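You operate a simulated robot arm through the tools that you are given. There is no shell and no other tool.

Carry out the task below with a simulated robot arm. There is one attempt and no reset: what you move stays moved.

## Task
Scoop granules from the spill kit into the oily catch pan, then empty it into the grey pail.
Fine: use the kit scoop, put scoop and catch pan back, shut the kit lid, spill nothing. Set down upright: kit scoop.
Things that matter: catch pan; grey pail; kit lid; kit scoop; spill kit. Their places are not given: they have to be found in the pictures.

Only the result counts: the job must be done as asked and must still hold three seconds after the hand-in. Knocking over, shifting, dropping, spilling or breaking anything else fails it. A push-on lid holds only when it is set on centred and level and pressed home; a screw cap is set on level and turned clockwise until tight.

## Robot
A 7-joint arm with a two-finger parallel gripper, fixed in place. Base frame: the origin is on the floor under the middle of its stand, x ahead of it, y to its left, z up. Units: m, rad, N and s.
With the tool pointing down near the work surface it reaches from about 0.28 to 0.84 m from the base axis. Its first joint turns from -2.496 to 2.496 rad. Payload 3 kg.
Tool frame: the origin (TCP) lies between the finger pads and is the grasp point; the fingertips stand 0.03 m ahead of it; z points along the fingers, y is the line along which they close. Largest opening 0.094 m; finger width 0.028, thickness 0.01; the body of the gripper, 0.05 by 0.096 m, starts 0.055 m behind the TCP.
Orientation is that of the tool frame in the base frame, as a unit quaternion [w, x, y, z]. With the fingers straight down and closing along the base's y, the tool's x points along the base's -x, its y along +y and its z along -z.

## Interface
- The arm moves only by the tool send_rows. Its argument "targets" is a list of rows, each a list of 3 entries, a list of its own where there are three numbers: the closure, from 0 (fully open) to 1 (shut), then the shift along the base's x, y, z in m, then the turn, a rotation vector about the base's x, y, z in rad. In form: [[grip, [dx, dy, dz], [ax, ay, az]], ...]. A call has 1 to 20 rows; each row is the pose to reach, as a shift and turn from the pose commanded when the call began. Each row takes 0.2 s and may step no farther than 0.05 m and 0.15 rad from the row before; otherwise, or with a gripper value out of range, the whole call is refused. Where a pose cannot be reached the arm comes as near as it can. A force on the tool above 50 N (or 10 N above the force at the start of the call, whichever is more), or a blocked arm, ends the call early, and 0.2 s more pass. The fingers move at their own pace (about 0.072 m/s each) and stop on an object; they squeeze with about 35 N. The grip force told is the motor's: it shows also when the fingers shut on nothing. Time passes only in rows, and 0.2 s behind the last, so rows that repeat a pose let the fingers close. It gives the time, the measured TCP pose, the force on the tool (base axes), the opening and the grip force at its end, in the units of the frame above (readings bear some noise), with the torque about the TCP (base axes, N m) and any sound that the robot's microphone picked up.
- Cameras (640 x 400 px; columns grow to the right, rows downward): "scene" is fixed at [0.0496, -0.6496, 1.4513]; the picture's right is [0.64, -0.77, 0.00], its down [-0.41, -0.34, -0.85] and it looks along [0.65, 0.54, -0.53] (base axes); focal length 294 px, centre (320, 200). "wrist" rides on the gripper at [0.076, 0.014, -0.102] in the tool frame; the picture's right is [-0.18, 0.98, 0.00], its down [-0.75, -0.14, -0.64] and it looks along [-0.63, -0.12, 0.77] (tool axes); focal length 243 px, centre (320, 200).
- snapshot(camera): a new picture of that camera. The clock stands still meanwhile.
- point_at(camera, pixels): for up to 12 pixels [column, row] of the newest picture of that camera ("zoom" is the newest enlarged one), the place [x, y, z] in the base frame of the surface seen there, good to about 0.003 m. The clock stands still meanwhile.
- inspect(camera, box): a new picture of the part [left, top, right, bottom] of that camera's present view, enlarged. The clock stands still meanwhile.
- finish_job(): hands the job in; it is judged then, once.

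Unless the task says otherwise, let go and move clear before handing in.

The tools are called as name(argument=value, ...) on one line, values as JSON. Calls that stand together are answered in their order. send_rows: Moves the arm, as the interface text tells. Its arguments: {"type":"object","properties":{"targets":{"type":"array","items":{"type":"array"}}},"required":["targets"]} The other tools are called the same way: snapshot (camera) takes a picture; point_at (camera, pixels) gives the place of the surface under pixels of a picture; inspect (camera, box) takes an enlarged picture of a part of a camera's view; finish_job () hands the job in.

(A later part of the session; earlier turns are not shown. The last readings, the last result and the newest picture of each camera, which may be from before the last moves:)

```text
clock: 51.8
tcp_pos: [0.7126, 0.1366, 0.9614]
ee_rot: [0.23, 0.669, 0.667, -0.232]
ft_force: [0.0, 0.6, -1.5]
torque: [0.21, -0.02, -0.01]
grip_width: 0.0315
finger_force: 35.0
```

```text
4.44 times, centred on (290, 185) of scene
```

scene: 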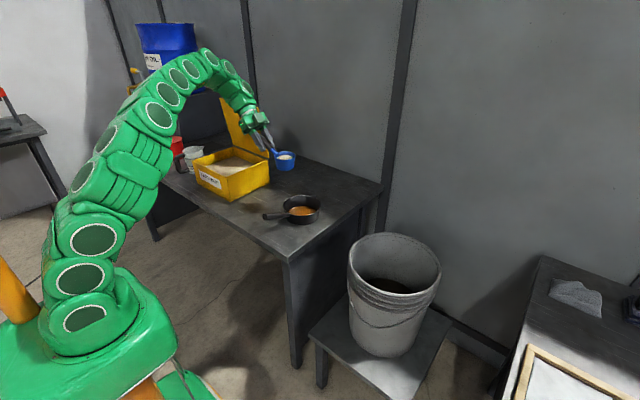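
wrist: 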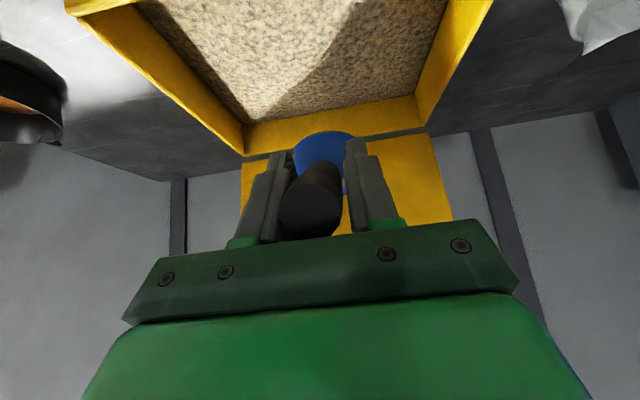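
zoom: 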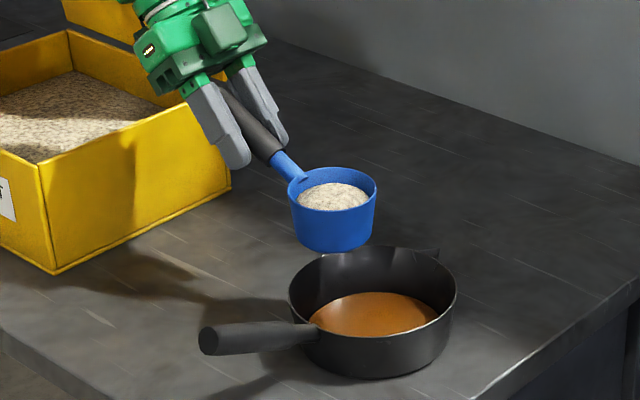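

The cup is lined up over the pan and still level. Now I'll tip it gradually to 60°.

send_rows(targets=[[1, [0, -0.005, 0.012], [0.131, 0, 0]], [1, [0, -0.0103, 0.0245], [0.262, 0, 0]], [1, [0, -0.0197, 0.035], [0.393, 0, 0]], [1, [0, -0.0292, 0.045], [0.524, 0, 0]], [1, [0, -0.042, 0.0525], [0.654, 0, 0]], [1, [0, -0.0554, 0.0598], [0.785, 0, 0]], [1, [0, -0.0687, 0.0634], [0.916, 0, 0]], [1, [0, -0.0821, 0.0669], [1.047, 0, 0]], [1, [0, -0.0821, 0.0669], [1.047, 0, 0]]])

inspect(camera="scene", box=[240, 140, 340, 230])

```text
clock: 53.8
tcp_pos: [0.7131, 0.0548, 1.0286]
ee_rot: [-0.134, 0.695, 0.693, 0.134]
ft_force: [0.6, -0.9, -1.4]
torque: [-0.05, -0.01, -0.03]
grip_width: 0.0316
finger_force: 35.2
```

```text
4.44 times, centred on (290, 185) of scene
```

zoom: 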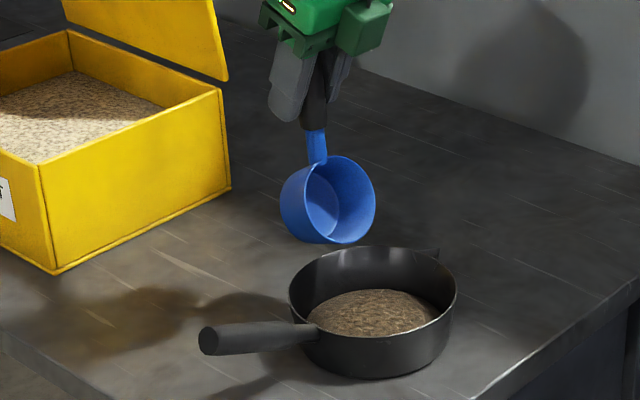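

The cup is already empty and the pan is covered in granules at zoom (370,312). I'll look closely for spills and any uncovered oil.

inspect(camera="scene", box=[275, 180, 335, 225])

inspect(camera="scene", box=[280, 150, 350, 210])

snapshot(camera="wrist")

```text
8.89 times, centred on (305, 202) of scene
```

zoom: 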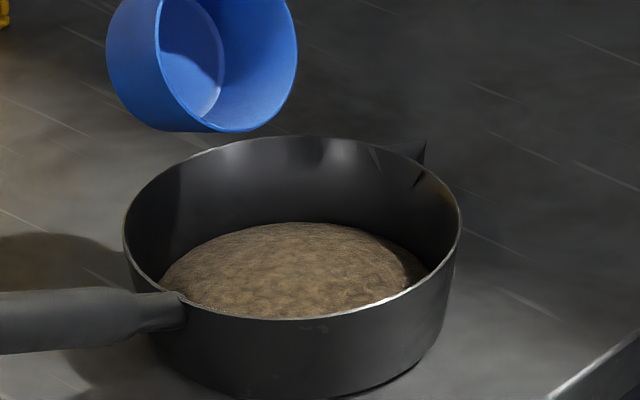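

```text
6.67 times, centred on (315, 180) of scene
```

zoom: 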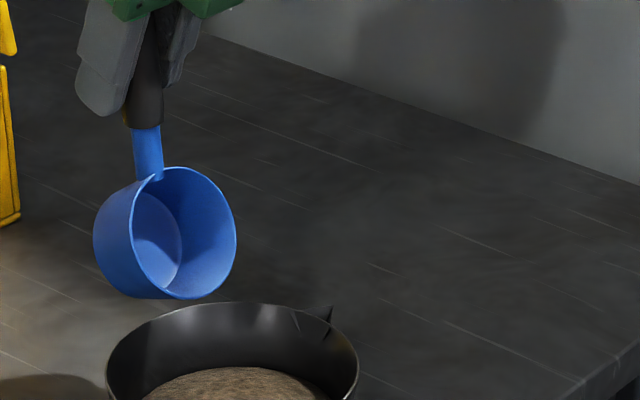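

```text
taken
```

wrist: 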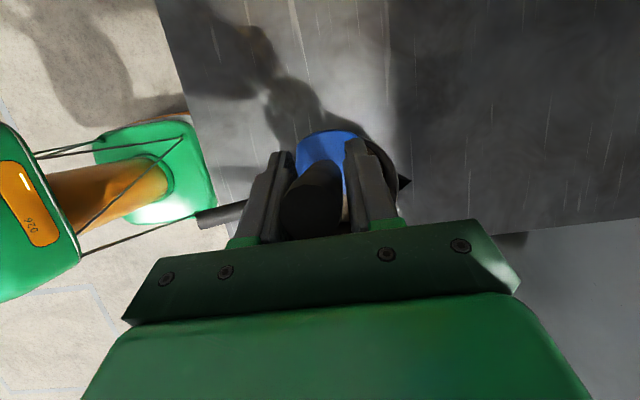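

The oil has been absorbed into a clumpy brown mass, the scoop is empty and the table is clean. I'll tip the scoop back level and carry it to its original place.

send_rows(targets=[[1, [0, 0.01, 0.01], [-0.131, 0, 0]], [1, [0, 0.025, 0.018], [-0.262, 0, 0]], [1, [0, 0.04, 0.025], [-0.393, 0, 0]], [1, [0, 0.055, 0.031], [-0.524, 0, 0]], [1, [0, 0.07, 0.031], [-0.654, 0, 0]], [1, [0, 0.085, 0.031], [-0.785, 0, 0]], [1, [0, 0.1, 0.031], [-0.916, 0, 0]], [1, [0, 0.1111, 0.0311], [-1.047, 0, 0]], [1, [0, 0.1111, 0.0311], [-1.047, 0, 0]]])

send_rows(targets=[[1, [-0.005, 0.004, 0], [0, 0, 0.1]], [1, [-0.01, 0.008, 0], [0, 0, 0.22]], [1, [-0.016, 0.012, 0], [0, 0, 0.34]], [1, [-0.022, 0.016, 0], [0, 0, 0.46]], [1, [-0.028, 0.02, 0], [0, 0, 0.58]], [1, [-0.034, 0.025, 0], [0, 0, 0.7]], [1, [-0.04, 0.03, 0], [0, 0, 0.82]], [1, [-0.046, 0.034, 0], [0, 0, 0.94]], [1, [-0.052, 0.038, 0], [0, 0, 1.06]], [1, [-0.058, 0.042, 0], [0, 0, 1.18]], [1, [-0.064, 0.046, 0], [0, 0, 1.3]], [1, [-0.069, 0.05, 0], [0, 0, 1.42]], [1, [-0.074, 0.055, 0], [0, 0, 1.52]], [1, [-0.074, 0.055, 0], [0, 0, 1.571]], [1, [-0.09, 0.04, -0.01], [0, 0, 1.571]], [1, [-0.1043, 0.024, -0.023], [0, 0, 1.571]], [1, [-0.1043, 0.024, -0.023], [0, 0, 1.571]]])

inspect(camera="scene", box=[190, 110, 320, 220])

```text
clock: 55.8
tcp_pos: [0.7124, 0.1662, 1.0613]
ee_rot: [0.231, 0.669, 0.668, -0.232]
ft_force: [-0.5, -0.3, -2.1]
torque: [0.16, -0.01, -0.01]
grip_width: 0.0316
finger_force: 35.3
```

```text
clock: 59.4
tcp_pos: [0.6082, 0.1901, 1.0363]
ee_rot: [0.326, 0.0, 0.945, 0.0]
ft_force: [-0.2, 0.2, -2.0]
torque: [-0.02, 0.16, 0.0]
grip_width: 0.0314
finger_force: 34.6
```

```text
3.64 times, centred on (255, 165) of scene
```

zoom: 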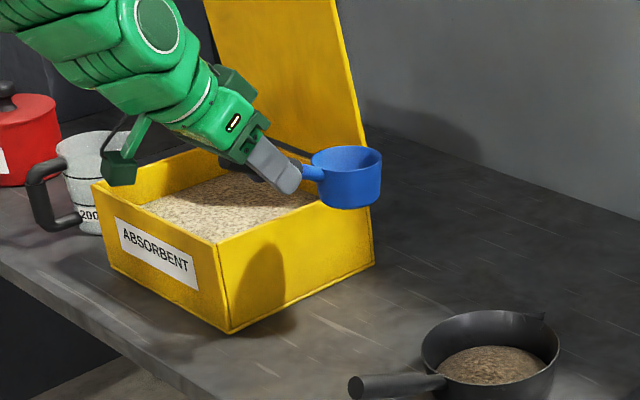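

The cup now sits slightly lower than at pickup, rim at zoom (347,147–165), so it has drooped a little in the grip. I'll measure the tilt so I can set it down flat.

inspect(camera="scene", box=[240, 140, 290, 180])

```text
10.00 times, centred on (265, 160) of scene
```

zoom: 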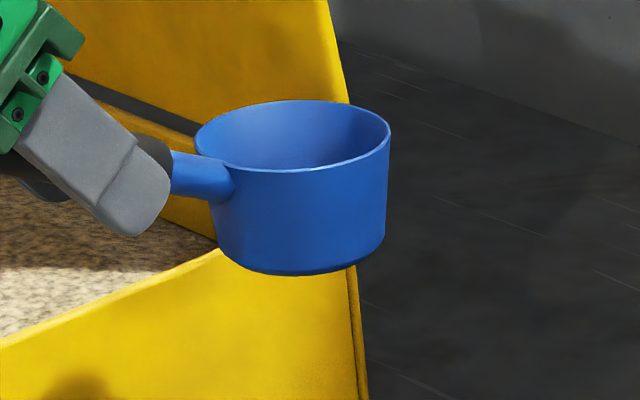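

point_at(camera="zoom", pixels=[[230, 164], [270, 171], [330, 165], [375, 148], [388, 130], [260, 105], [200, 130], [215, 250], [265, 272], [320, 270], [375, 255], [385, 235]])

```text
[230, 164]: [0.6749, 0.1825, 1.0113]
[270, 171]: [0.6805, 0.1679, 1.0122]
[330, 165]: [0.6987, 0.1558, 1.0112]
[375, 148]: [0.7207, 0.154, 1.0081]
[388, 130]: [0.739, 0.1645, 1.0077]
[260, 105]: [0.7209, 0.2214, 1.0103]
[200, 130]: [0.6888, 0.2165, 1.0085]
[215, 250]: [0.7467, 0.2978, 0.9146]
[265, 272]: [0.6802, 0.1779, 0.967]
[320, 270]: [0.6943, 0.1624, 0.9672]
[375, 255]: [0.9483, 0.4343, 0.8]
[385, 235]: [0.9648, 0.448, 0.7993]
```

The rim slopes about 0.05 rad nose-down. I'll add −0.05 rad of pitch while lowering, so the cup lands flat at its original spot.

send_rows(targets=[[1, [0, 0, -0.02], [0, -0.05, 0]], [1, [0, 0, -0.06], [0, -0.05, 0]], [1, [0, 0, -0.1], [0, -0.05, 0]], [1, [0, 0, -0.135], [0, -0.05, 0]], [1, [0, 0, -0.155], [0, -0.05, 0]], [1, [0, 0, -0.163], [0, -0.05, 0]], [1, [0, 0, -0.166], [0, -0.05, 0]], [1, [0, 0, -0.166], [0, -0.05, 0]]])

inspect(camera="scene", box=[230, 165, 290, 215])

```text
clock: 61.2
tcp_pos: [0.6074, 0.1909, 0.8714]
ee_rot: [0.351, 0.001, 0.937, -0.002]
ft_force: [0.8, 0.3, -2.9]
torque: [0.02, 0.19, 0.0]
grip_width: 0.0313
finger_force: 34.3
```

```text
8.00 times, centred on (260, 190) of scene
```

zoom: 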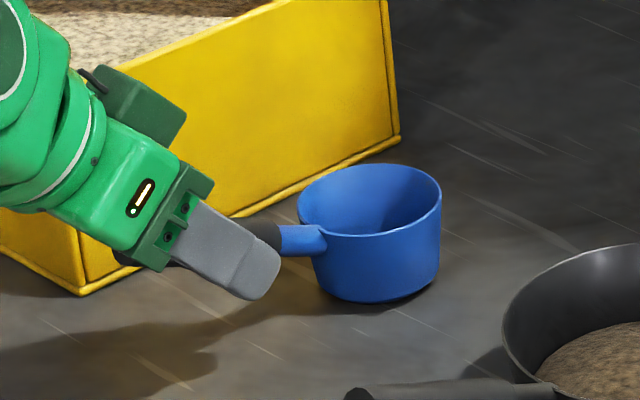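

The cup is just above the table with no contact force yet. I'll lower the last few millimetres.

send_rows(targets=[[1, [0, 0, -0.0015], [0, 0, 0]], [1, [0, 0, -0.003], [0, 0, 0]], [1, [0, 0, -0.004], [0, 0, 0]], [1, [0, 0, -0.004], [0, 0, 0]]])

inspect(camera="scene", box=[230, 165, 290, 215])

```text
clock: 62.2
tcp_pos: [0.6092, 0.1909, 0.8681]
ee_rot: [0.351, 0.001, 0.936, 0.0]
ft_force: [-0.1, 0.5, 6.2]
torque: [0.04, -0.36, 0.03]
grip_width: 0.0313
finger_force: 35.5
```

```text
8.00 times, centred on (260, 190) of scene
```

zoom: 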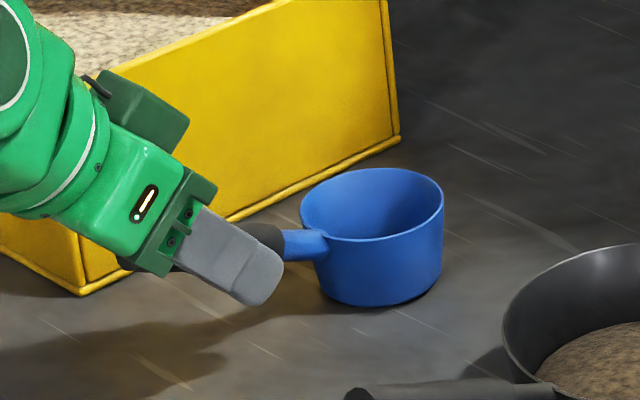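

Contact is about 6 N and the cup is flat on the table. I'll open the fingers and move straight up, clear of the handle.

send_rows(targets=[[0.3, [0, 0, 0], [0, 0, 0]], [0, [0, 0, 0], [0, 0, 0]], [0, [0, 0, 0], [0, 0, 0]], [0, [0, 0, 0], [0, 0, 0]], [0, [-0.01, 0, 0.02], [0, 0, 0]], [0, [-0.015, 0, 0.05], [0, 0.05, 0]], [0, [-0.015, 0, 0.09], [0, 0.15, 0]], [0, [-0.015, 0, 0.13], [0, 0.3, 0]], [0, [-0.015, -0.02, 0.17], [0, 0.45, 0]], [0, [-0.015, -0.05, 0.2], [0, 0.6, 0]], [0, [-0.015, -0.08, 0.22], [0, 0.713, 0]], [0, [-0.015, -0.08, 0.22], [0, 0.713, 0]]])

inspect(camera="scene", box=[225, 175, 325, 230])

snapshot(camera="wrist")

```text
clock: 64.8
tcp_pos: [0.5952, 0.1077, 1.0892]
ee_rot: [0.001, 0.0, 1.0, 0.0]
ft_force: [-0.2, -0.4, -0.1]
torque: [0.01, -0.04, 0.0]
grip_width: 0.094
finger_force: 0.0
```

```text
6.40 times, centred on (275, 202) of scene
```

zoom: 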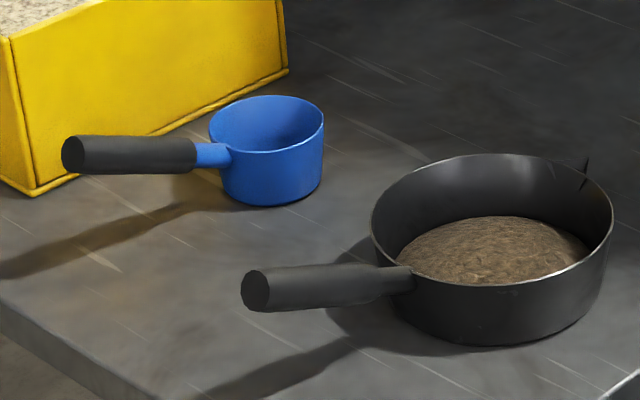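

```text
taken
```

wrist: 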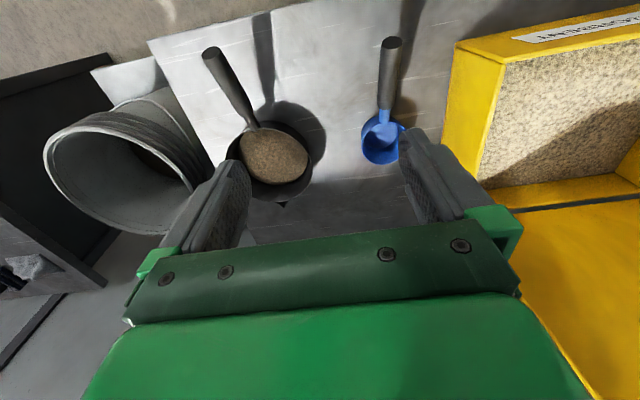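

The scoop is back upright, with its handle end at zoom (72,154) against (68,156) at the start. Before planning the pour I'll check for obstacles around the pail and re-measure the pan.

point_at(camera="zoom", pixels=[[72, 154], [210, 152], [265, 97], [322, 122], [266, 152], [253, 290], [300, 268], [380, 268], [405, 280], [490, 156], [612, 215], [500, 245]])

snapshot(camera="scene")

point_at(camera="scene", pixels=[[540, 258], [560, 290], [630, 300], [525, 345], [580, 380], [500, 390], [380, 285], [395, 275], [440, 250], [350, 250], [375, 310], [600, 260]])

```text
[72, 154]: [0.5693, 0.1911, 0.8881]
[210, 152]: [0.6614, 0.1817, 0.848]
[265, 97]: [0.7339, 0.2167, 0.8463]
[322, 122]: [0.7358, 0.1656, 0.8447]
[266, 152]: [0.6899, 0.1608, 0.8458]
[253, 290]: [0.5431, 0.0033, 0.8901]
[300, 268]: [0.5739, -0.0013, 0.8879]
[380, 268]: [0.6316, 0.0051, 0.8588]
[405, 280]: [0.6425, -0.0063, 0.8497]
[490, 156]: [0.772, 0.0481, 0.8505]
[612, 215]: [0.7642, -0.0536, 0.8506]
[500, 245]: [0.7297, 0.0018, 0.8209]
```

```text
taken
```

scene: 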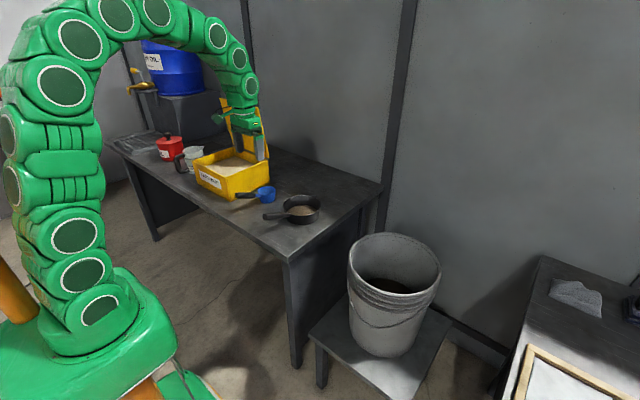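

```text
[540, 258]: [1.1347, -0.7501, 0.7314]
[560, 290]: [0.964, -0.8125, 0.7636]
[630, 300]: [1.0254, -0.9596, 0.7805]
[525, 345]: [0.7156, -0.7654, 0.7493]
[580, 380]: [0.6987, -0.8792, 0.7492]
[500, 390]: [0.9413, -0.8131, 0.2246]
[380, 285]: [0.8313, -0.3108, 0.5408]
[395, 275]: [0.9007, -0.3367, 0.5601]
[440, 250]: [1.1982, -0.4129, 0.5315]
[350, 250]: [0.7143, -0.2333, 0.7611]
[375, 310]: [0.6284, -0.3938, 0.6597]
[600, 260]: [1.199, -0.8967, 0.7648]
```

The area around the pail is clear, and the right-hand table is beyond y = −0.75. I'll do a dry run of the pan-pouring poses with the empty gripper, starting with tool-down and yaw +75° beside the pail.

send_rows(targets=[[0, [0.004, -0.039, 0.02], [0, 0, 0.0873]], [0, [0.009, -0.078, 0.03], [0, 0, 0.1745]], [0, [0.013, -0.117, 0.03], [0, 0, 0.2618]], [0, [0.018, -0.156, 0.03], [0, 0, 0.3491]], [0, [0.022, -0.195, 0.03], [0, 0, 0.4363]], [0, [0.027, -0.235, 0.02], [0, 0, 0.5236]], [0, [0.031, -0.274, 0.01], [0, 0, 0.6109]], [0, [0.035, -0.313, 0.0], [0, 0, 0.6981]], [0, [0.04, -0.352, -0.01], [0, 0, 0.7854]], [0, [0.044, -0.391, -0.02], [0, 0, 0.8727]], [0, [0.049, -0.43, -0.03], [0, 0, 0.96]], [0, [0.053, -0.469, -0.045], [0, 0, 1.0472]], [0, [0.058, -0.508, -0.06], [0, 0, 1.1345]], [0, [0.062, -0.547, -0.08], [0, 0, 1.2217]], [0, [0.0665, -0.5865, -0.1], [0, 0, 1.309]], [0, [0.0665, -0.5865, -0.1], [0, 0, 1.309]]])

snapshot(camera="scene")

```text
clock: 68.2
tcp_pos: [0.6622, -0.4793, 0.9888]
ee_rot: [0.002, -0.609, 0.793, 0.0]
ft_force: [0.3, 0.0, -0.7]
torque: [0.0, 0.0, 0.01]
grip_width: 0.0939
finger_force: 0.0
```

```text
taken
```

scene: 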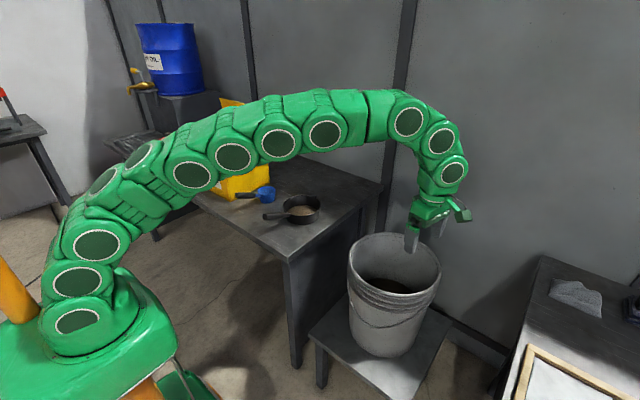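

The dry run reached tool-down beside the pail. Now I'll dry-run the pouring pitch up to the equivalent of 120°.

send_rows(targets=[[0, [0.0046, 0.0171, 0.012], [-0.118, 0.0316, 0]], [0, [0.01, 0.0375, 0.023], [-0.2444, 0.0655, 0]], [0, [0.016, 0.0598, 0.031], [-0.3709, 0.0995, 0]], [0, [0.0224, 0.0835, 0.0355], [-0.4975, 0.1334, 0]], [0, [0.029, 0.1081, 0.037], [-0.624, 0.1673, 0]], [0, [0.0358, 0.1335, 0.035], [-0.7506, 0.2012, 0]], [0, [0.0426, 0.1589, 0.03], [-0.8771, 0.2352, 0]], [0, [0.0494, 0.1841, 0.021], [-1.0037, 0.2691, 0]], [0, [0.0559, 0.2087, 0.009], [-1.1293, 0.3028, 0]], [0, [0.0622, 0.232, -0.007], [-1.2558, 0.3367, 0]], [0, [0.0681, 0.254, -0.02], [-1.3823, 0.3706, 0]], [0, [0.0681, 0.254, -0.02], [-1.3823, 0.3706, 0]]])

snapshot(camera="scene")

```text
clock: 70.8
tcp_pos: [0.7283, -0.2212, 0.9666]
ee_rot: [-0.519, -0.46, 0.6, -0.4]
ft_force: [0.2, 0.0, -0.8]
torque: [0.02, 0.01, -0.05]
grip_width: 0.0942
finger_force: 0.0
```

```text
taken
```

scene: 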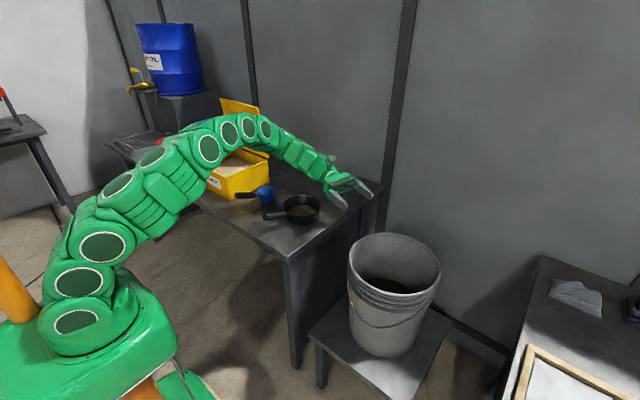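

The full pour pitch is reachable. I'll return to tool-down with zero yaw over the pan handle.

send_rows(targets=[[0, [-0.01, 0.005, 0.02], [0.126, -0.034, 0]], [0, [-0.02, 0.01, 0.04], [0.251, -0.067, 0]], [0, [-0.03, 0.015, 0.06], [0.377, -0.101, 0]], [0, [-0.04, 0.02, 0.08], [0.502, -0.135, 0]], [0, [-0.05, 0.03, 0.1], [0.628, -0.168, 0]], [0, [-0.06, 0.04, 0.11], [0.754, -0.202, 0]], [0, [-0.07, 0.05, 0.11], [0.879, -0.236, 0]], [0, [-0.08, 0.06, 0.11], [1.005, -0.269, 0]], [0, [-0.09, 0.07, 0.11], [1.13, -0.303, 0]], [0, [-0.1, 0.07, 0.11], [1.256, -0.337, 0]], [0, [-0.1, 0.07, 0.11], [1.3823, -0.3706, 0]]])

send_rows(targets=[[0, [-0.004, 0.015, 0], [0, 0, -0.13]], [0, [-0.008, 0.03, 0], [0, 0, -0.26]], [0, [-0.012, 0.045, 0], [0, 0, -0.39]], [0, [-0.016, 0.06, 0], [0, 0, -0.52]], [0, [-0.02, 0.075, 0], [0, 0, -0.65]], [0, [-0.024, 0.09, 0], [0, 0, -0.78]], [0, [-0.028, 0.105, 0], [0, 0, -0.91]], [0, [-0.032, 0.12, 0], [0, 0, -1.04]], [0, [-0.036, 0.14, 0], [0, 0, -1.17]], [0, [-0.04, 0.155, 0], [0, 0, -1.309]], [0, [-0.04, 0.155, 0], [0, 0, -1.309]]])

snapshot(camera="wrist")

```text
clock: 73.2
tcp_pos: [0.6276, -0.1517, 1.0788]
ee_rot: [0.001, -0.609, 0.793, 0.001]
ft_force: [0.6, -0.3, 0.0]
torque: [0.0, 0.02, -0.03]
grip_width: 0.0943
finger_force: 0.0
```

```text
clock: 75.6
tcp_pos: [0.5888, 0.0036, 1.0774]
ee_rot: [0.001, 0.001, 1.0, 0.001]
ft_force: [0.4, 0.1, 1.0]
torque: [0.01, 0.0, -0.01]
grip_width: 0.0941
finger_force: 0.0
```

```text
taken
```

wrist: 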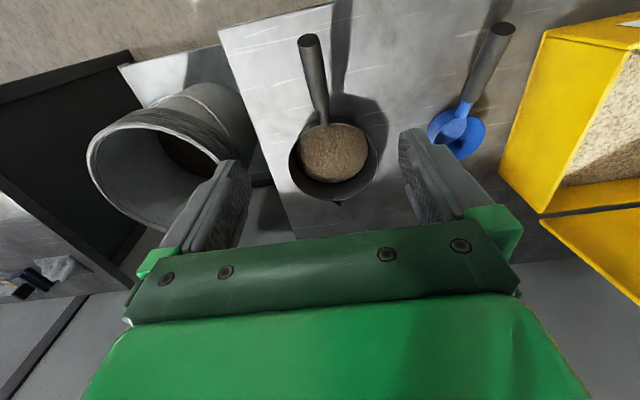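

The pan handle shows at wrist (308,42) to (322,120). I'll measure its axis closely.

inspect(camera="wrist", box=[270, 20, 400, 220])

```text
2.00 times, centred on (335, 120) of wrist
```

zoom: 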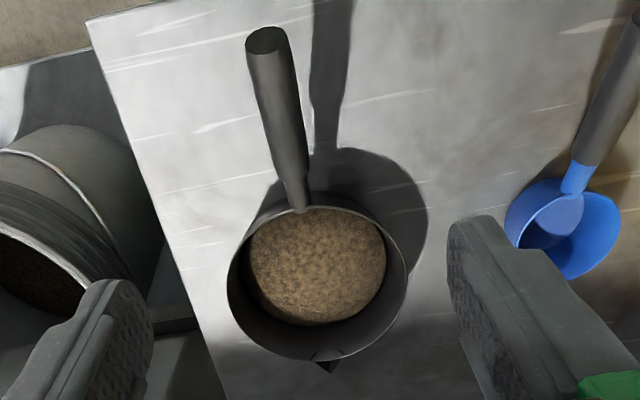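

point_at(camera="zoom", pixels=[[266, 40], [272, 70], [280, 110], [290, 150], [298, 185], [247, 45], [288, 45], [262, 110], [300, 110], [329, 367], [230, 285], [405, 270]])

```text
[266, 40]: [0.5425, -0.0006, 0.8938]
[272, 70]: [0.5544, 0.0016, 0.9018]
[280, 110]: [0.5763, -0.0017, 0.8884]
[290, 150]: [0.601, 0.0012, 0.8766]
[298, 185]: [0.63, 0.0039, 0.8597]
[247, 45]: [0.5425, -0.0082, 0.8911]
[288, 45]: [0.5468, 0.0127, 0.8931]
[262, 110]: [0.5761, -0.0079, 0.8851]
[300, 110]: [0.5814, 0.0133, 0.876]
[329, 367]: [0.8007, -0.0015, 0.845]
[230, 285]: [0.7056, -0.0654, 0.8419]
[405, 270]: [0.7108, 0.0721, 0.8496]
```

The handle axis passes near (0.592, 0.001, 0.867) at about 28° slope. I'll tilt the tool forward about 37° above it and check that the arm can hold this.

send_rows(targets=[[0, [0.001, 0, -0.02], [0, -0.11, 0]], [0, [0.002, -0.001, -0.045], [0, -0.22, 0]], [0, [0.003, -0.002, -0.07], [0, -0.33, 0]], [0, [0.003, -0.002, -0.095], [0, -0.44, 0]], [0, [0.003, -0.002, -0.115], [0, -0.55, 0]], [0, [0.003, -0.002, -0.127], [0, -0.64, 0]], [0, [0.003, -0.002, -0.127], [0, -0.64, 0]]])

snapshot(camera="wrist")

```text
clock: 77.2
tcp_pos: [0.5919, 0.0002, 0.9501]
ee_rot: [0.317, 0.001, 0.948, -0.002]
ft_force: [-0.2, -0.7, 0.2]
torque: [-0.02, 0.03, -0.01]
grip_width: 0.094
finger_force: 0.1
```

```text
taken
```

wrist: 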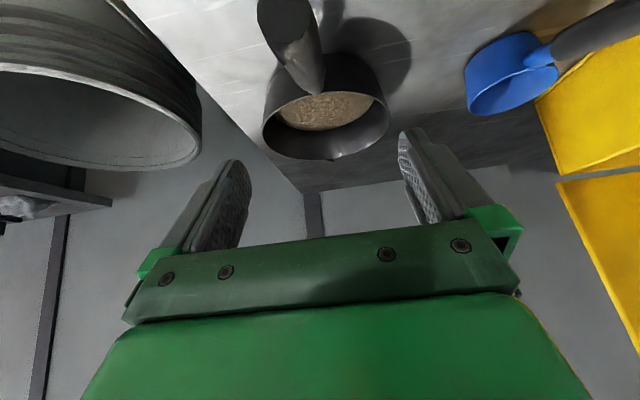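

The pose is reachable and centred on the handle. To keep the handle end off the palm I'll grasp slightly further back, at (0.584, 0.001, 0.871).

send_rows(targets=[[0, [-0.004, 0, -0.03], [0, 0, 0]], [0, [-0.008, 0.001, -0.06], [0, 0, 0]], [0, [-0.008, 0.001, -0.079], [0, 0, 0]], [0, [-0.008, 0.001, -0.079], [0, 0, 0]]])

inspect(camera="scene", box=[230, 165, 330, 235])

snapshot(camera="wrist")

```text
clock: 78.2
tcp_pos: [0.5984, 0.0015, 0.8737]
ee_rot: [0.314, 0.001, 0.949, 0.0]
ft_force: [0.4, 0.1, 0.6]
torque: [0.02, -0.05, 0.01]
grip_width: 0.094
finger_force: 0.2
out of reach, approached as far as the arm can: row 2, 3, 4
```

```text
5.71 times, centred on (280, 200) of scene
```

zoom: 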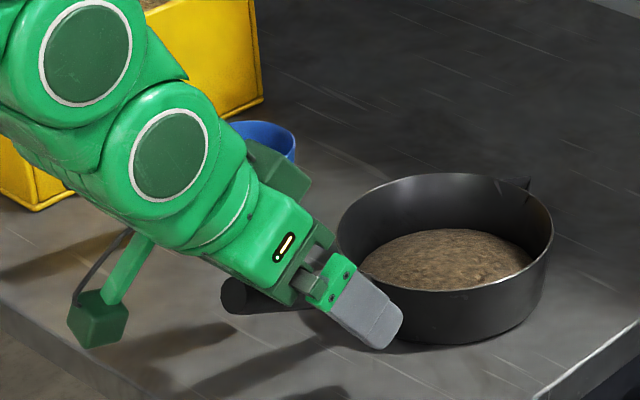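

```text
taken
```

wrist: 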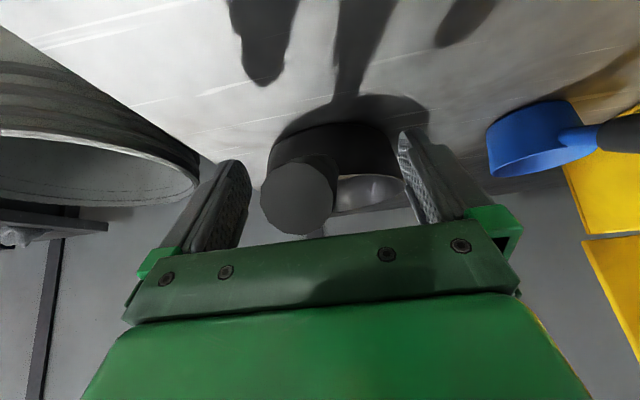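

At this low height the arm needs a smaller forward tilt, and it stopped at x=0.598. I'll back off upward, reduce the tilt to about 28.6°, and come down again at x≈0.583.

send_rows(targets=[[0, [0, 0, 0.03], [0, 0, 0]], [0, [-0.004, 0, 0.055], [0, 0.07, 0]], [0, [-0.01, 0, 0.06], [0, 0.14, 0]], [0, [-0.0154, -0.0005, 0.06], [0, 0.14, 0]], [0, [-0.0154, -0.0005, 0.03], [0, 0.14, 0]], [0, [-0.0154, -0.0005, 0.01], [0, 0.14, 0]], [0, [-0.0154, -0.0005, -0.002], [0, 0.14, 0]], [0, [-0.0154, -0.0005, -0.002], [0, 0.14, 0]]])

snapshot(camera="wrist")

inspect(camera="scene", box=[230, 165, 330, 235])

```text
clock: 80.0
tcp_pos: [0.5845, 0.0019, 0.8711]
ee_rot: [0.249, 0.001, 0.969, 0.0]
ft_force: [0.0, -0.7, -0.7]
torque: [0.0, 0.01, 0.05]
grip_width: 0.094
finger_force: 0.1
```

```text
taken
```

wrist: 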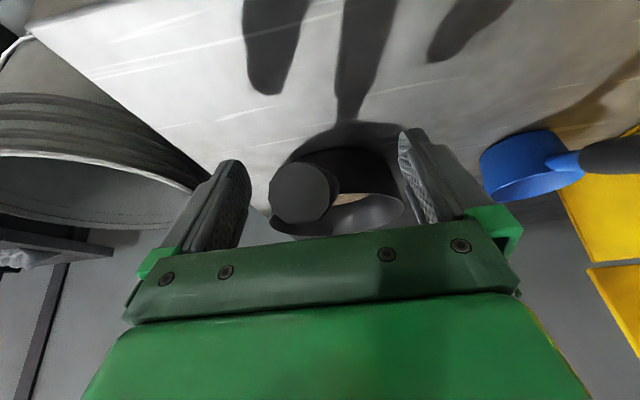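

```text
5.71 times, centred on (280, 200) of scene
```

zoom: 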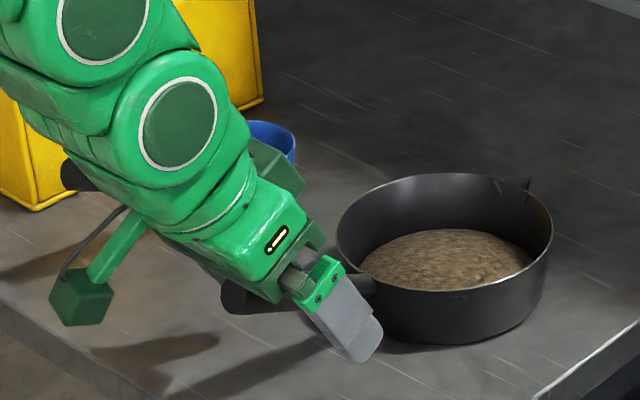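

The TCP is now at (0.5845, 0.002, 0.871), right on the handle axis height. I'll check the handle's exact y before closing, so the pan isn't pushed.

point_at(camera="wrist", pixels=[[302, 195], [276, 195], [330, 195], [302, 170], [302, 220], [240, 190], [412, 180]])

```text
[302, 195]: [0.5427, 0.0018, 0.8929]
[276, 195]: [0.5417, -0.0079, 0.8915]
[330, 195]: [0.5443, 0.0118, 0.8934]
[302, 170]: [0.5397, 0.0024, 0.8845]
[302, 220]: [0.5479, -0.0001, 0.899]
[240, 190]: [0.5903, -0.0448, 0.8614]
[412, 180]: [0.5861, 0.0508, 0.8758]
```

The handle centre (y≈0.0015) is within about 1 mm of the finger mid-line, so I'll close.

send_rows(targets=[[0.3, [0, -0.001, 0], [0, 0, 0]], [1, [0, -0.001, 0], [0, 0, 0]], [1, [0, -0.001, 0], [0, 0, 0]], [1, [0, -0.001, 0], [0, 0, 0]], [1, [0, -0.001, 0], [0, 0, 0]], [1, [0, -0.001, 0], [0, 0, 0]]])

send_rows(targets=[[1, [0, 0, 0.004], [0, 0, 0]], [1, [0, 0, 0.01], [0, 0, 0]], [1, [0, 0, 0.02], [0, 0, 0]], [1, [0, 0, 0.02], [0, 0, 0]]])

inspect(camera="scene", box=[230, 165, 330, 235])

```text
clock: 81.4
tcp_pos: [0.5845, 0.001, 0.8715]
ee_rot: [0.249, 0.001, 0.968, 0.0]
ft_force: [-0.4, 0.4, 0.1]
torque: [-0.02, -0.04, -0.01]
grip_width: 0.0316
finger_force: 34.8
```

```text
clock: 82.4
tcp_pos: [0.5844, 0.0001, 0.8915]
ee_rot: [0.247, 0.001, 0.969, -0.001]
ft_force: [-0.5, 0.3, -3.8]
torque: [0.0, 0.39, 0.0]
grip_width: 0.0317
finger_force: 34.9
```

```text
5.71 times, centred on (280, 200) of scene
```

zoom: 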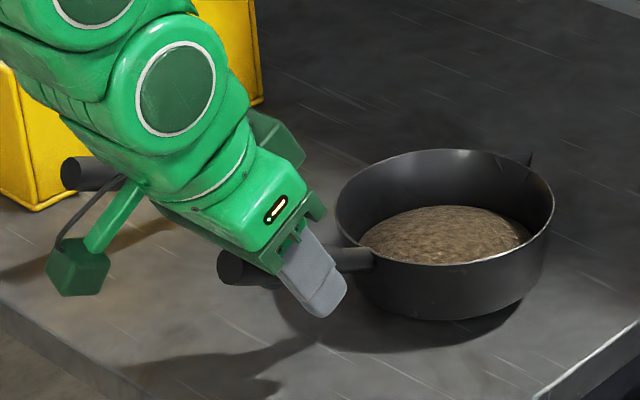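

The pan lifted cleanly: about 3.8 N, 0.39 N·m of torque. I'll check how level it is and whether it is creeping in the grip.

point_at(camera="zoom", pixels=[[338, 200], [380, 255], [440, 264], [520, 240], [550, 205], [500, 158], [420, 150], [450, 235], [440, 318], [380, 165]])

send_rows(targets=[[1, [0, 0, 0.02], [0, 0, 0]], [1, [0, 0, 0.045], [0, 0, 0]], [1, [0, 0, 0.07], [0, 0, 0]], [1, [0, 0, 0.09], [0, 0, 0]], [1, [0, 0, 0.1], [0, 0, 0]], [1, [0, 0, 0.1], [0, 0, 0]]])

inspect(camera="scene", box=[230, 135, 330, 205])

```text
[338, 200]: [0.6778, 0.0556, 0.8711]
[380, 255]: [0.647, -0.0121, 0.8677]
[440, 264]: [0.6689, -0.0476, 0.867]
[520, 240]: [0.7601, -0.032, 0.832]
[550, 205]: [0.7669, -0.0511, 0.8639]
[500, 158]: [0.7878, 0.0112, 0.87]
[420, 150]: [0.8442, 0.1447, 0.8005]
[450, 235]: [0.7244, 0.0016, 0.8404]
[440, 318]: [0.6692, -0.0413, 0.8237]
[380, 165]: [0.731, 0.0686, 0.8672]
```

```text
clock: 83.8
tcp_pos: [0.5846, -0.0, 0.9923]
ee_rot: [0.248, 0.0, 0.969, 0.0]
ft_force: [0.0, 0.8, -2.9]
torque: [0.0, 0.38, -0.02]
grip_width: 0.0318
finger_force: 34.9
```

```text
5.71 times, centred on (280, 170) of scene
```

zoom: 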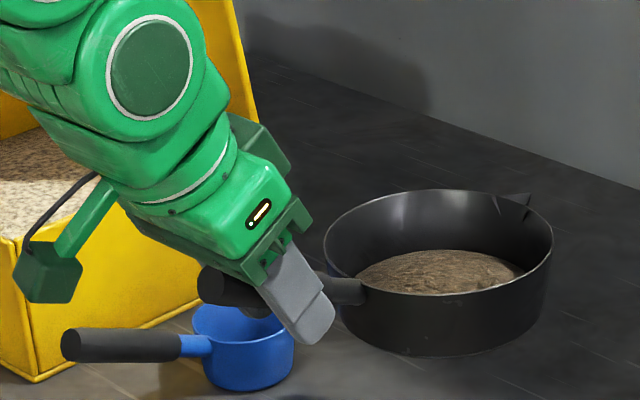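

The pan is nearly level and not creeping. I'll carry it level towards the pail while yawing it 75°.

send_rows(targets=[[1, [0, -0.015, 0.002], [0, 0, 0.05]], [1, [0, -0.04, 0.005], [0, 0, 0.13]], [1, [0, -0.075, 0.008], [0, 0, 0.22]], [1, [0, -0.11, 0.008], [0, 0, 0.31]], [1, [0, -0.145, 0.008], [0, 0, 0.4]], [1, [0, -0.18, 0.008], [0, 0, 0.49]], [1, [0, -0.215, 0.008], [0, 0, 0.58]], [1, [0, -0.25, 0.008], [0, 0, 0.67]], [1, [0, -0.285, 0.008], [0, 0, 0.76]], [1, [0, -0.32, 0.008], [0, 0, 0.85]], [1, [0, -0.355, 0.008], [0, 0, 0.94]], [1, [0, -0.39, 0.008], [0, 0, 1.03]], [1, [0, -0.425, 0.008], [0, 0, 1.13]], [1, [0, -0.455, 0.008], [0, 0, 1.22]], [1, [0, -0.473, 0.008], [0, 0, 1.28]], [1, [0, -0.48, 0.008], [0, 0, 1.309]], [1, [0, -0.48, 0.008], [0, 0, 1.309]]])

snapshot(camera="scene")

inspect(camera="scene", box=[310, 150, 490, 300])

```text
clock: 87.4
tcp_pos: [0.5843, -0.4797, 0.9991]
ee_rot: [0.197, -0.59, 0.768, 0.151]
ft_force: [-0.3, 0.5, -2.8]
torque: [-0.38, 0.08, -0.01]
grip_width: 0.0316
finger_force: 35.4
```

```text
taken
```

scene: 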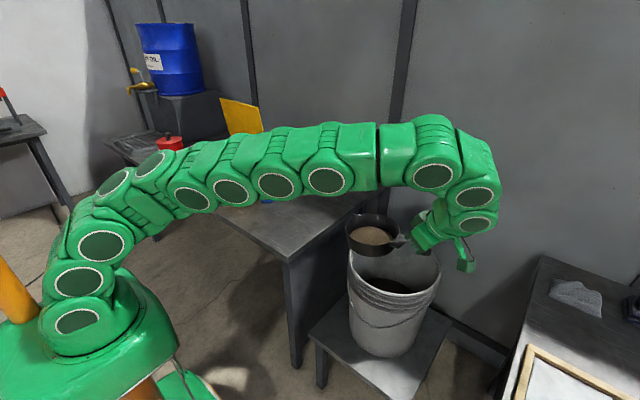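

```text
2.67 times, centred on (400, 225) of scene
```

zoom: 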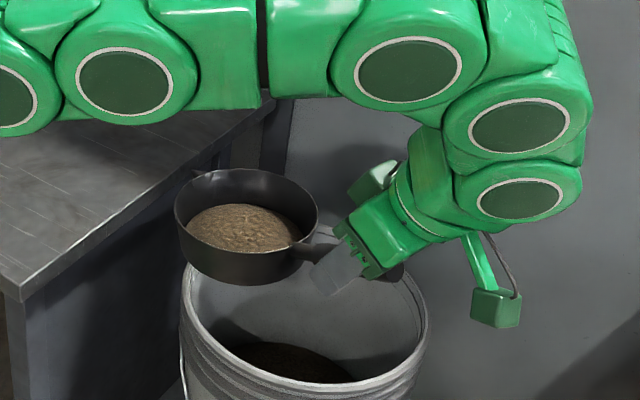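

The pan is still level at zoom (245,225) beside the pail. I'll check its position against my model before tilting.

point_at(camera="zoom", pixels=[[245, 225], [176, 205], [317, 212], [240, 170], [240, 253], [197, 172], [340, 270], [185, 290], [425, 300], [300, 245]])

```text
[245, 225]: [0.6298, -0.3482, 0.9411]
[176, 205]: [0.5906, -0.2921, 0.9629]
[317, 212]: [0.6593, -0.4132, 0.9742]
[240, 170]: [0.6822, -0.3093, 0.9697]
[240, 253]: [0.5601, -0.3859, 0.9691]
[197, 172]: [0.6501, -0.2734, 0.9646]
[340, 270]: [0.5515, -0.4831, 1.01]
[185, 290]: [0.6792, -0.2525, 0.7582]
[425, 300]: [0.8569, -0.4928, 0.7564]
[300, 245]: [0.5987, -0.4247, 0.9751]
```

The pan centre is at about (0.622, −0.350), as predicted, with a droop of about 4.6°. I'll tilt to 30° while bringing the lip over the pail.

send_rows(targets=[[1, [0.0193, -0.0048, -0.004], [-0.1265, 0.0339, 0]], [1, [0.0385, -0.0097, -0.01], [-0.2531, 0.0679, 0]], [1, [0.0578, -0.0145, -0.017], [-0.3796, 0.1018, 0]], [1, [0.077, -0.0193, -0.0245], [-0.5062, 0.1357, 0]], [1, [0.077, -0.0193, -0.0245], [-0.5062, 0.1357, 0]]])

inspect(camera="scene", box=[310, 150, 490, 300])

```text
clock: 88.6
tcp_pos: [0.6608, -0.4983, 0.974]
ee_rot: [-0.009, -0.608, 0.794, -0.007]
ft_force: [-0.4, -0.1, -3.3]
torque: [-0.2, 0.07, -0.01]
grip_width: 0.0315
finger_force: 35.2
```

```text
2.67 times, centred on (400, 225) of scene
```

zoom: 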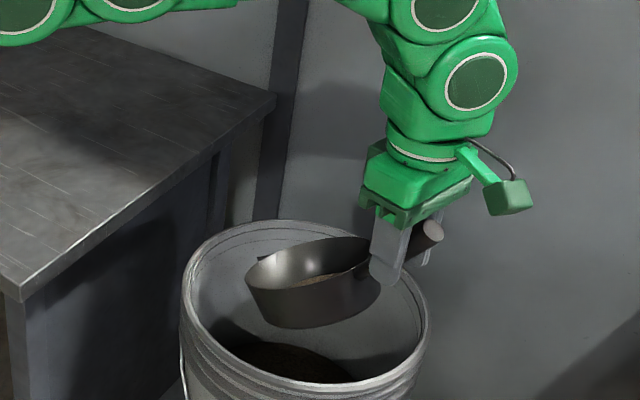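

The pan is at 30° over the pail with no contact. I'll continue to 75° while keeping the lip inside the pail mouth.

send_rows(targets=[[1, [0.007, 0.0152, 0.0128], [-0.1265, 0.0339, 0]], [1, [0.0146, 0.0329, 0.0212], [-0.2531, 0.0679, 0]], [1, [0.0254, 0.0519, 0.0269], [-0.3796, 0.1018, 0]], [1, [0.0366, 0.0725, 0.0296], [-0.5062, 0.1357, 0]], [1, [0.0432, 0.0972, 0.034], [-0.6318, 0.1694, 0]], [1, [0.0501, 0.1228, 0.0401], [-0.7583, 0.2033, 0]], [1, [0.0501, 0.1228, 0.0401], [-0.7583, 0.2033, 0]]])

inspect(camera="scene", box=[310, 150, 490, 300])

```text
clock: 90.2
tcp_pos: [0.711, -0.3769, 1.0137]
ee_rot: [-0.312, -0.559, 0.73, -0.24]
ft_force: [-0.2, 0.1, -2.9]
torque: [0.09, 0.01, 0.0]
grip_width: 0.0314
finger_force: 35.2
```

```text
2.67 times, centred on (400, 225) of scene
```

zoom: 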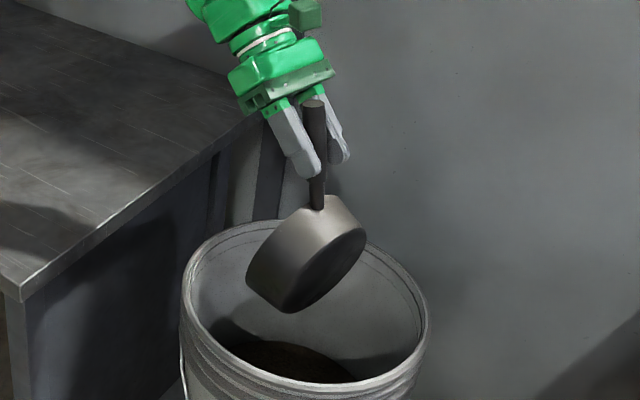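

The pan hangs inside the pail mouth at zoom (305,260). I'll continue the pour to about 112°, which with the droop is nearer 117°.

send_rows(targets=[[1, [0.0069, 0.026, 0.0024], [-0.1265, 0.0339, 0]], [1, [0.014, 0.0523, 0.0014], [-0.2531, 0.0679, 0]], [1, [0.0209, 0.0782, -0.0032], [-0.3796, 0.1018, 0]], [1, [0.0276, 0.1032, -0.0112], [-0.5062, 0.1357, 0]], [1, [0.034, 0.127, -0.0225], [-0.6327, 0.1696, 0]], [1, [0.034, 0.127, -0.0225], [-0.6327, 0.1696, 0]], [1, [0.034, 0.127, -0.0225], [-0.6327, 0.1696, 0]], [1, [0.034, 0.127, -0.0225], [-0.6327, 0.1696, 0]]])

inspect(camera="scene", box=[310, 150, 490, 300])

snapshot(camera="wrist")

```text
clock: 92.0
tcp_pos: [0.7462, -0.2485, 0.9924]
ee_rot: [-0.53, -0.453, 0.59, -0.407]
ft_force: [0.5, -0.4, -3.1]
torque: [0.22, -0.04, 0.03]
grip_width: 0.0314
finger_force: 35.3
```

```text
2.67 times, centred on (400, 225) of scene
```

zoom: 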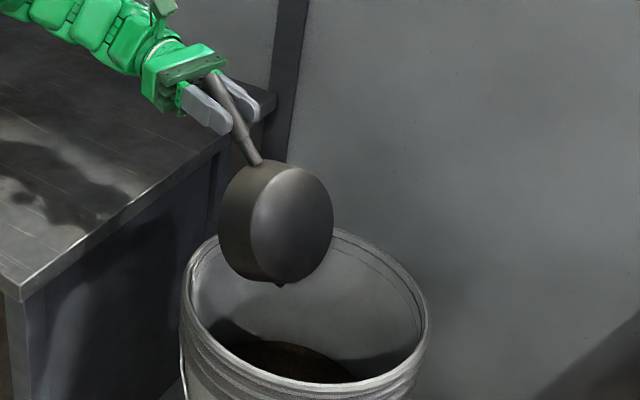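

```text
taken
```

wrist: 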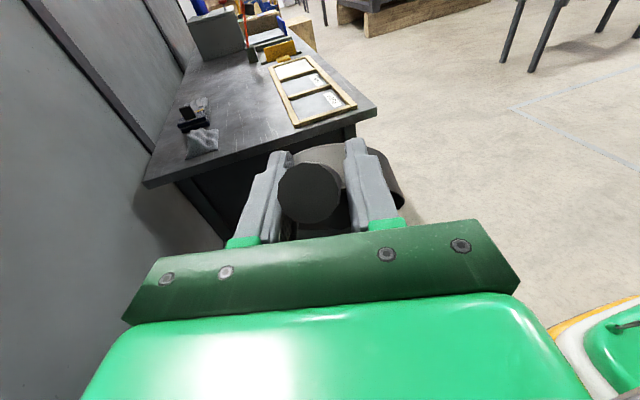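

The pan is tipped well past vertical over the pail. I'll give it a small shake to make sure everything falls, then bring it back to look inside.

send_rows(targets=[[1, [0, 0, 0.012], [0, 0, 0]], [1, [0, 0, -0.004], [0, 0, 0]], [1, [0, 0, 0.012], [0, 0, 0]], [1, [0, 0, -0.004], [0, 0, 0]], [1, [0, 0, 0.012], [0, 0, 0]], [1, [0, 0, 0], [0, 0, 0]], [1, [0, 0, 0], [0, 0, 0]], [1, [0, 0, 0], [0, 0, 0]]])

send_rows(targets=[[1, [-0.0064, -0.0238, 0.0113], [0.1265, -0.0339, 0]], [1, [-0.0131, -0.0488, 0.0193], [0.2531, -0.0679, 0]], [1, [-0.02, -0.0747, 0.0239], [0.3796, -0.1018, 0]], [1, [-0.0271, -0.101, 0.0249], [0.5062, -0.1357, 0]], [1, [-0.034, -0.127, 0.0225], [0.6327, -0.1696, 0]], [1, [-0.0409, -0.1526, 0.0164], [0.7593, -0.2036, 0]], [1, [-0.0475, -0.1773, 0.012], [0.8858, -0.2375, 0]], [1, [-0.0587, -0.1979, 0.0093], [1.0114, -0.2712, 0]], [1, [-0.0695, -0.2169, 0.0036], [1.138, -0.3051, 0]], [1, [-0.0771, -0.2346, -0.0048], [1.2645, -0.339, 0]], [1, [-0.0841, -0.2498, -0.0176], [1.391, -0.373, 0]], [1, [-0.0841, -0.2498, -0.0176], [1.391, -0.373, 0]]])

inspect(camera="scene", box=[310, 150, 490, 300])

```text
clock: 93.8
tcp_pos: [0.746, -0.2487, 0.9923]
ee_rot: [-0.529, -0.454, 0.59, -0.407]
ft_force: [0.2, 0.6, -2.6]
torque: [0.28, -0.09, -0.01]
grip_width: 0.0314
finger_force: 34.7
```

```text
clock: 96.4
tcp_pos: [0.6622, -0.4996, 0.9741]
ee_rot: [-0.008, -0.609, 0.793, -0.006]
ft_force: [-0.4, -0.3, -1.8]
torque: [-0.16, 0.08, -0.01]
grip_width: 0.0314
finger_force: 34.7
```

```text
2.67 times, centred on (400, 225) of scene
```

zoom: 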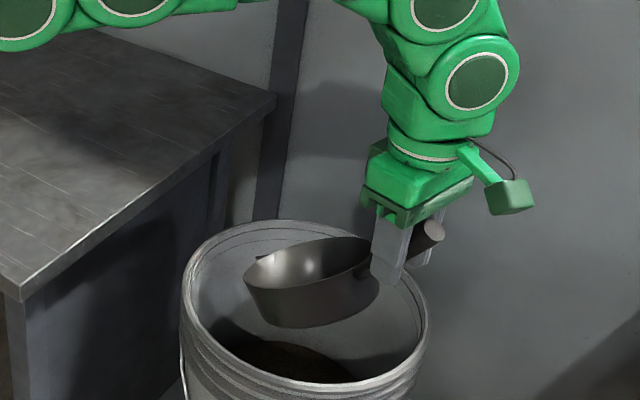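

The visible part of the pan is clean. I'll bring it back to level beside the pail and look inside fully.

send_rows(targets=[[1, [-0.0192, 0.0048, 0.0075], [0.1265, -0.0339, 0]], [1, [-0.0385, 0.0096, 0.0145], [0.2531, -0.0679, 0]], [1, [-0.0577, 0.0145, 0.0205], [0.3796, -0.1018, 0]], [1, [-0.077, 0.0193, 0.0245], [0.5062, -0.1357, 0]], [1, [-0.077, 0.0193, 0.0245], [0.5062, -0.1357, 0]]])

inspect(camera="scene", box=[340, 190, 420, 250])

inspect(camera="scene", box=[300, 220, 480, 400])

```text
clock: 97.6
tcp_pos: [0.5842, -0.4801, 1.0001]
ee_rot: [0.198, -0.589, 0.769, 0.151]
ft_force: [0.7, -0.3, -3.0]
torque: [-0.31, 0.09, 0.0]
grip_width: 0.0315
finger_force: 35.0
```

```text
6.67 times, centred on (380, 220) of scene
```

zoom: 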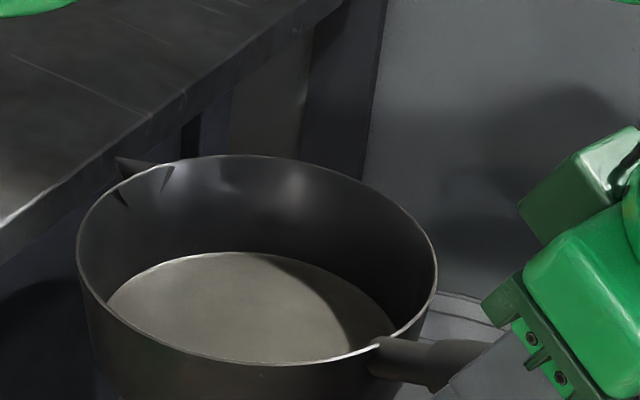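

```text
2.22 times, centred on (390, 310) of scene
```

zoom: 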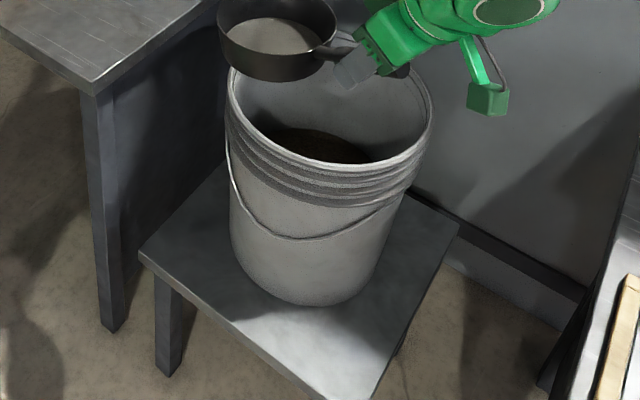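

The pan is empty and clean inside, and nothing fell on the stool or floor. I'll carry it back over its original place.

send_rows(targets=[[1, [0, 0.007, 0], [0, 0, -0.029]], [1, [0, 0.025, 0], [0, 0, -0.089]], [1, [0, 0.055, 0], [0, 0, -0.179]], [1, [0, 0.09, 0], [0, 0, -0.279]], [1, [0, 0.125, 0], [0, 0, -0.369]], [1, [0, 0.16, 0], [0, 0, -0.459]], [1, [0, 0.195, 0], [0, 0, -0.549]], [1, [0, 0.23, 0], [0, 0, -0.639]], [1, [0, 0.265, 0], [0, 0, -0.729]], [1, [0, 0.3, 0], [0, 0, -0.819]], [1, [0, 0.335, 0], [0, 0, -0.909]], [1, [0, 0.37, 0], [0, 0, -0.999]], [1, [0, 0.405, 0], [0, 0, -1.089]], [1, [0, 0.44, 0], [0, 0, -1.179]], [1, [0, 0.465, -0.004], [0, 0, -1.259]], [1, [0, 0.48, -0.008], [0, 0, -1.309]], [1, [0, 0.48, -0.008], [0, 0, -1.309]]])

inspect(camera="scene", box=[230, 135, 330, 205])

```text
clock: 101.2
tcp_pos: [0.5839, -0.0007, 0.9915]
ee_rot: [0.248, 0.001, 0.969, 0.0]
ft_force: [0.1, -0.3, -2.1]
torque: [-0.03, 0.31, 0.03]
grip_width: 0.0314
finger_force: 35.4
```

```text
5.71 times, centred on (280, 170) of scene
```

zoom: 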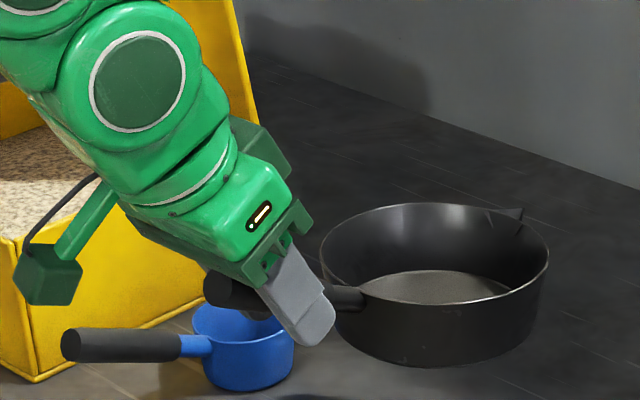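

The pan has drooped slightly in the grip since pickup. I'll measure the rim tilt so it can be set down flat.

point_at(camera="zoom", pixels=[[324, 250], [340, 280], [400, 304], [470, 303], [530, 283], [548, 262], [545, 240], [490, 210], [420, 205], [360, 215], [522, 210], [430, 285]])

```text
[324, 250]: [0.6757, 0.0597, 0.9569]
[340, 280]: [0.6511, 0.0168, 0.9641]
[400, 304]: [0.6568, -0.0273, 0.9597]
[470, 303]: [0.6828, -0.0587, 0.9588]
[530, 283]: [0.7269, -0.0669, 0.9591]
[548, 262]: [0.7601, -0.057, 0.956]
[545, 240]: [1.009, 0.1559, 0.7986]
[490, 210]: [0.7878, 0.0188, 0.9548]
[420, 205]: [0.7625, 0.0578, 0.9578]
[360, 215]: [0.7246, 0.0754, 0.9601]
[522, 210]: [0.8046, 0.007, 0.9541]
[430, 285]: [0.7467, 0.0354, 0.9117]
```

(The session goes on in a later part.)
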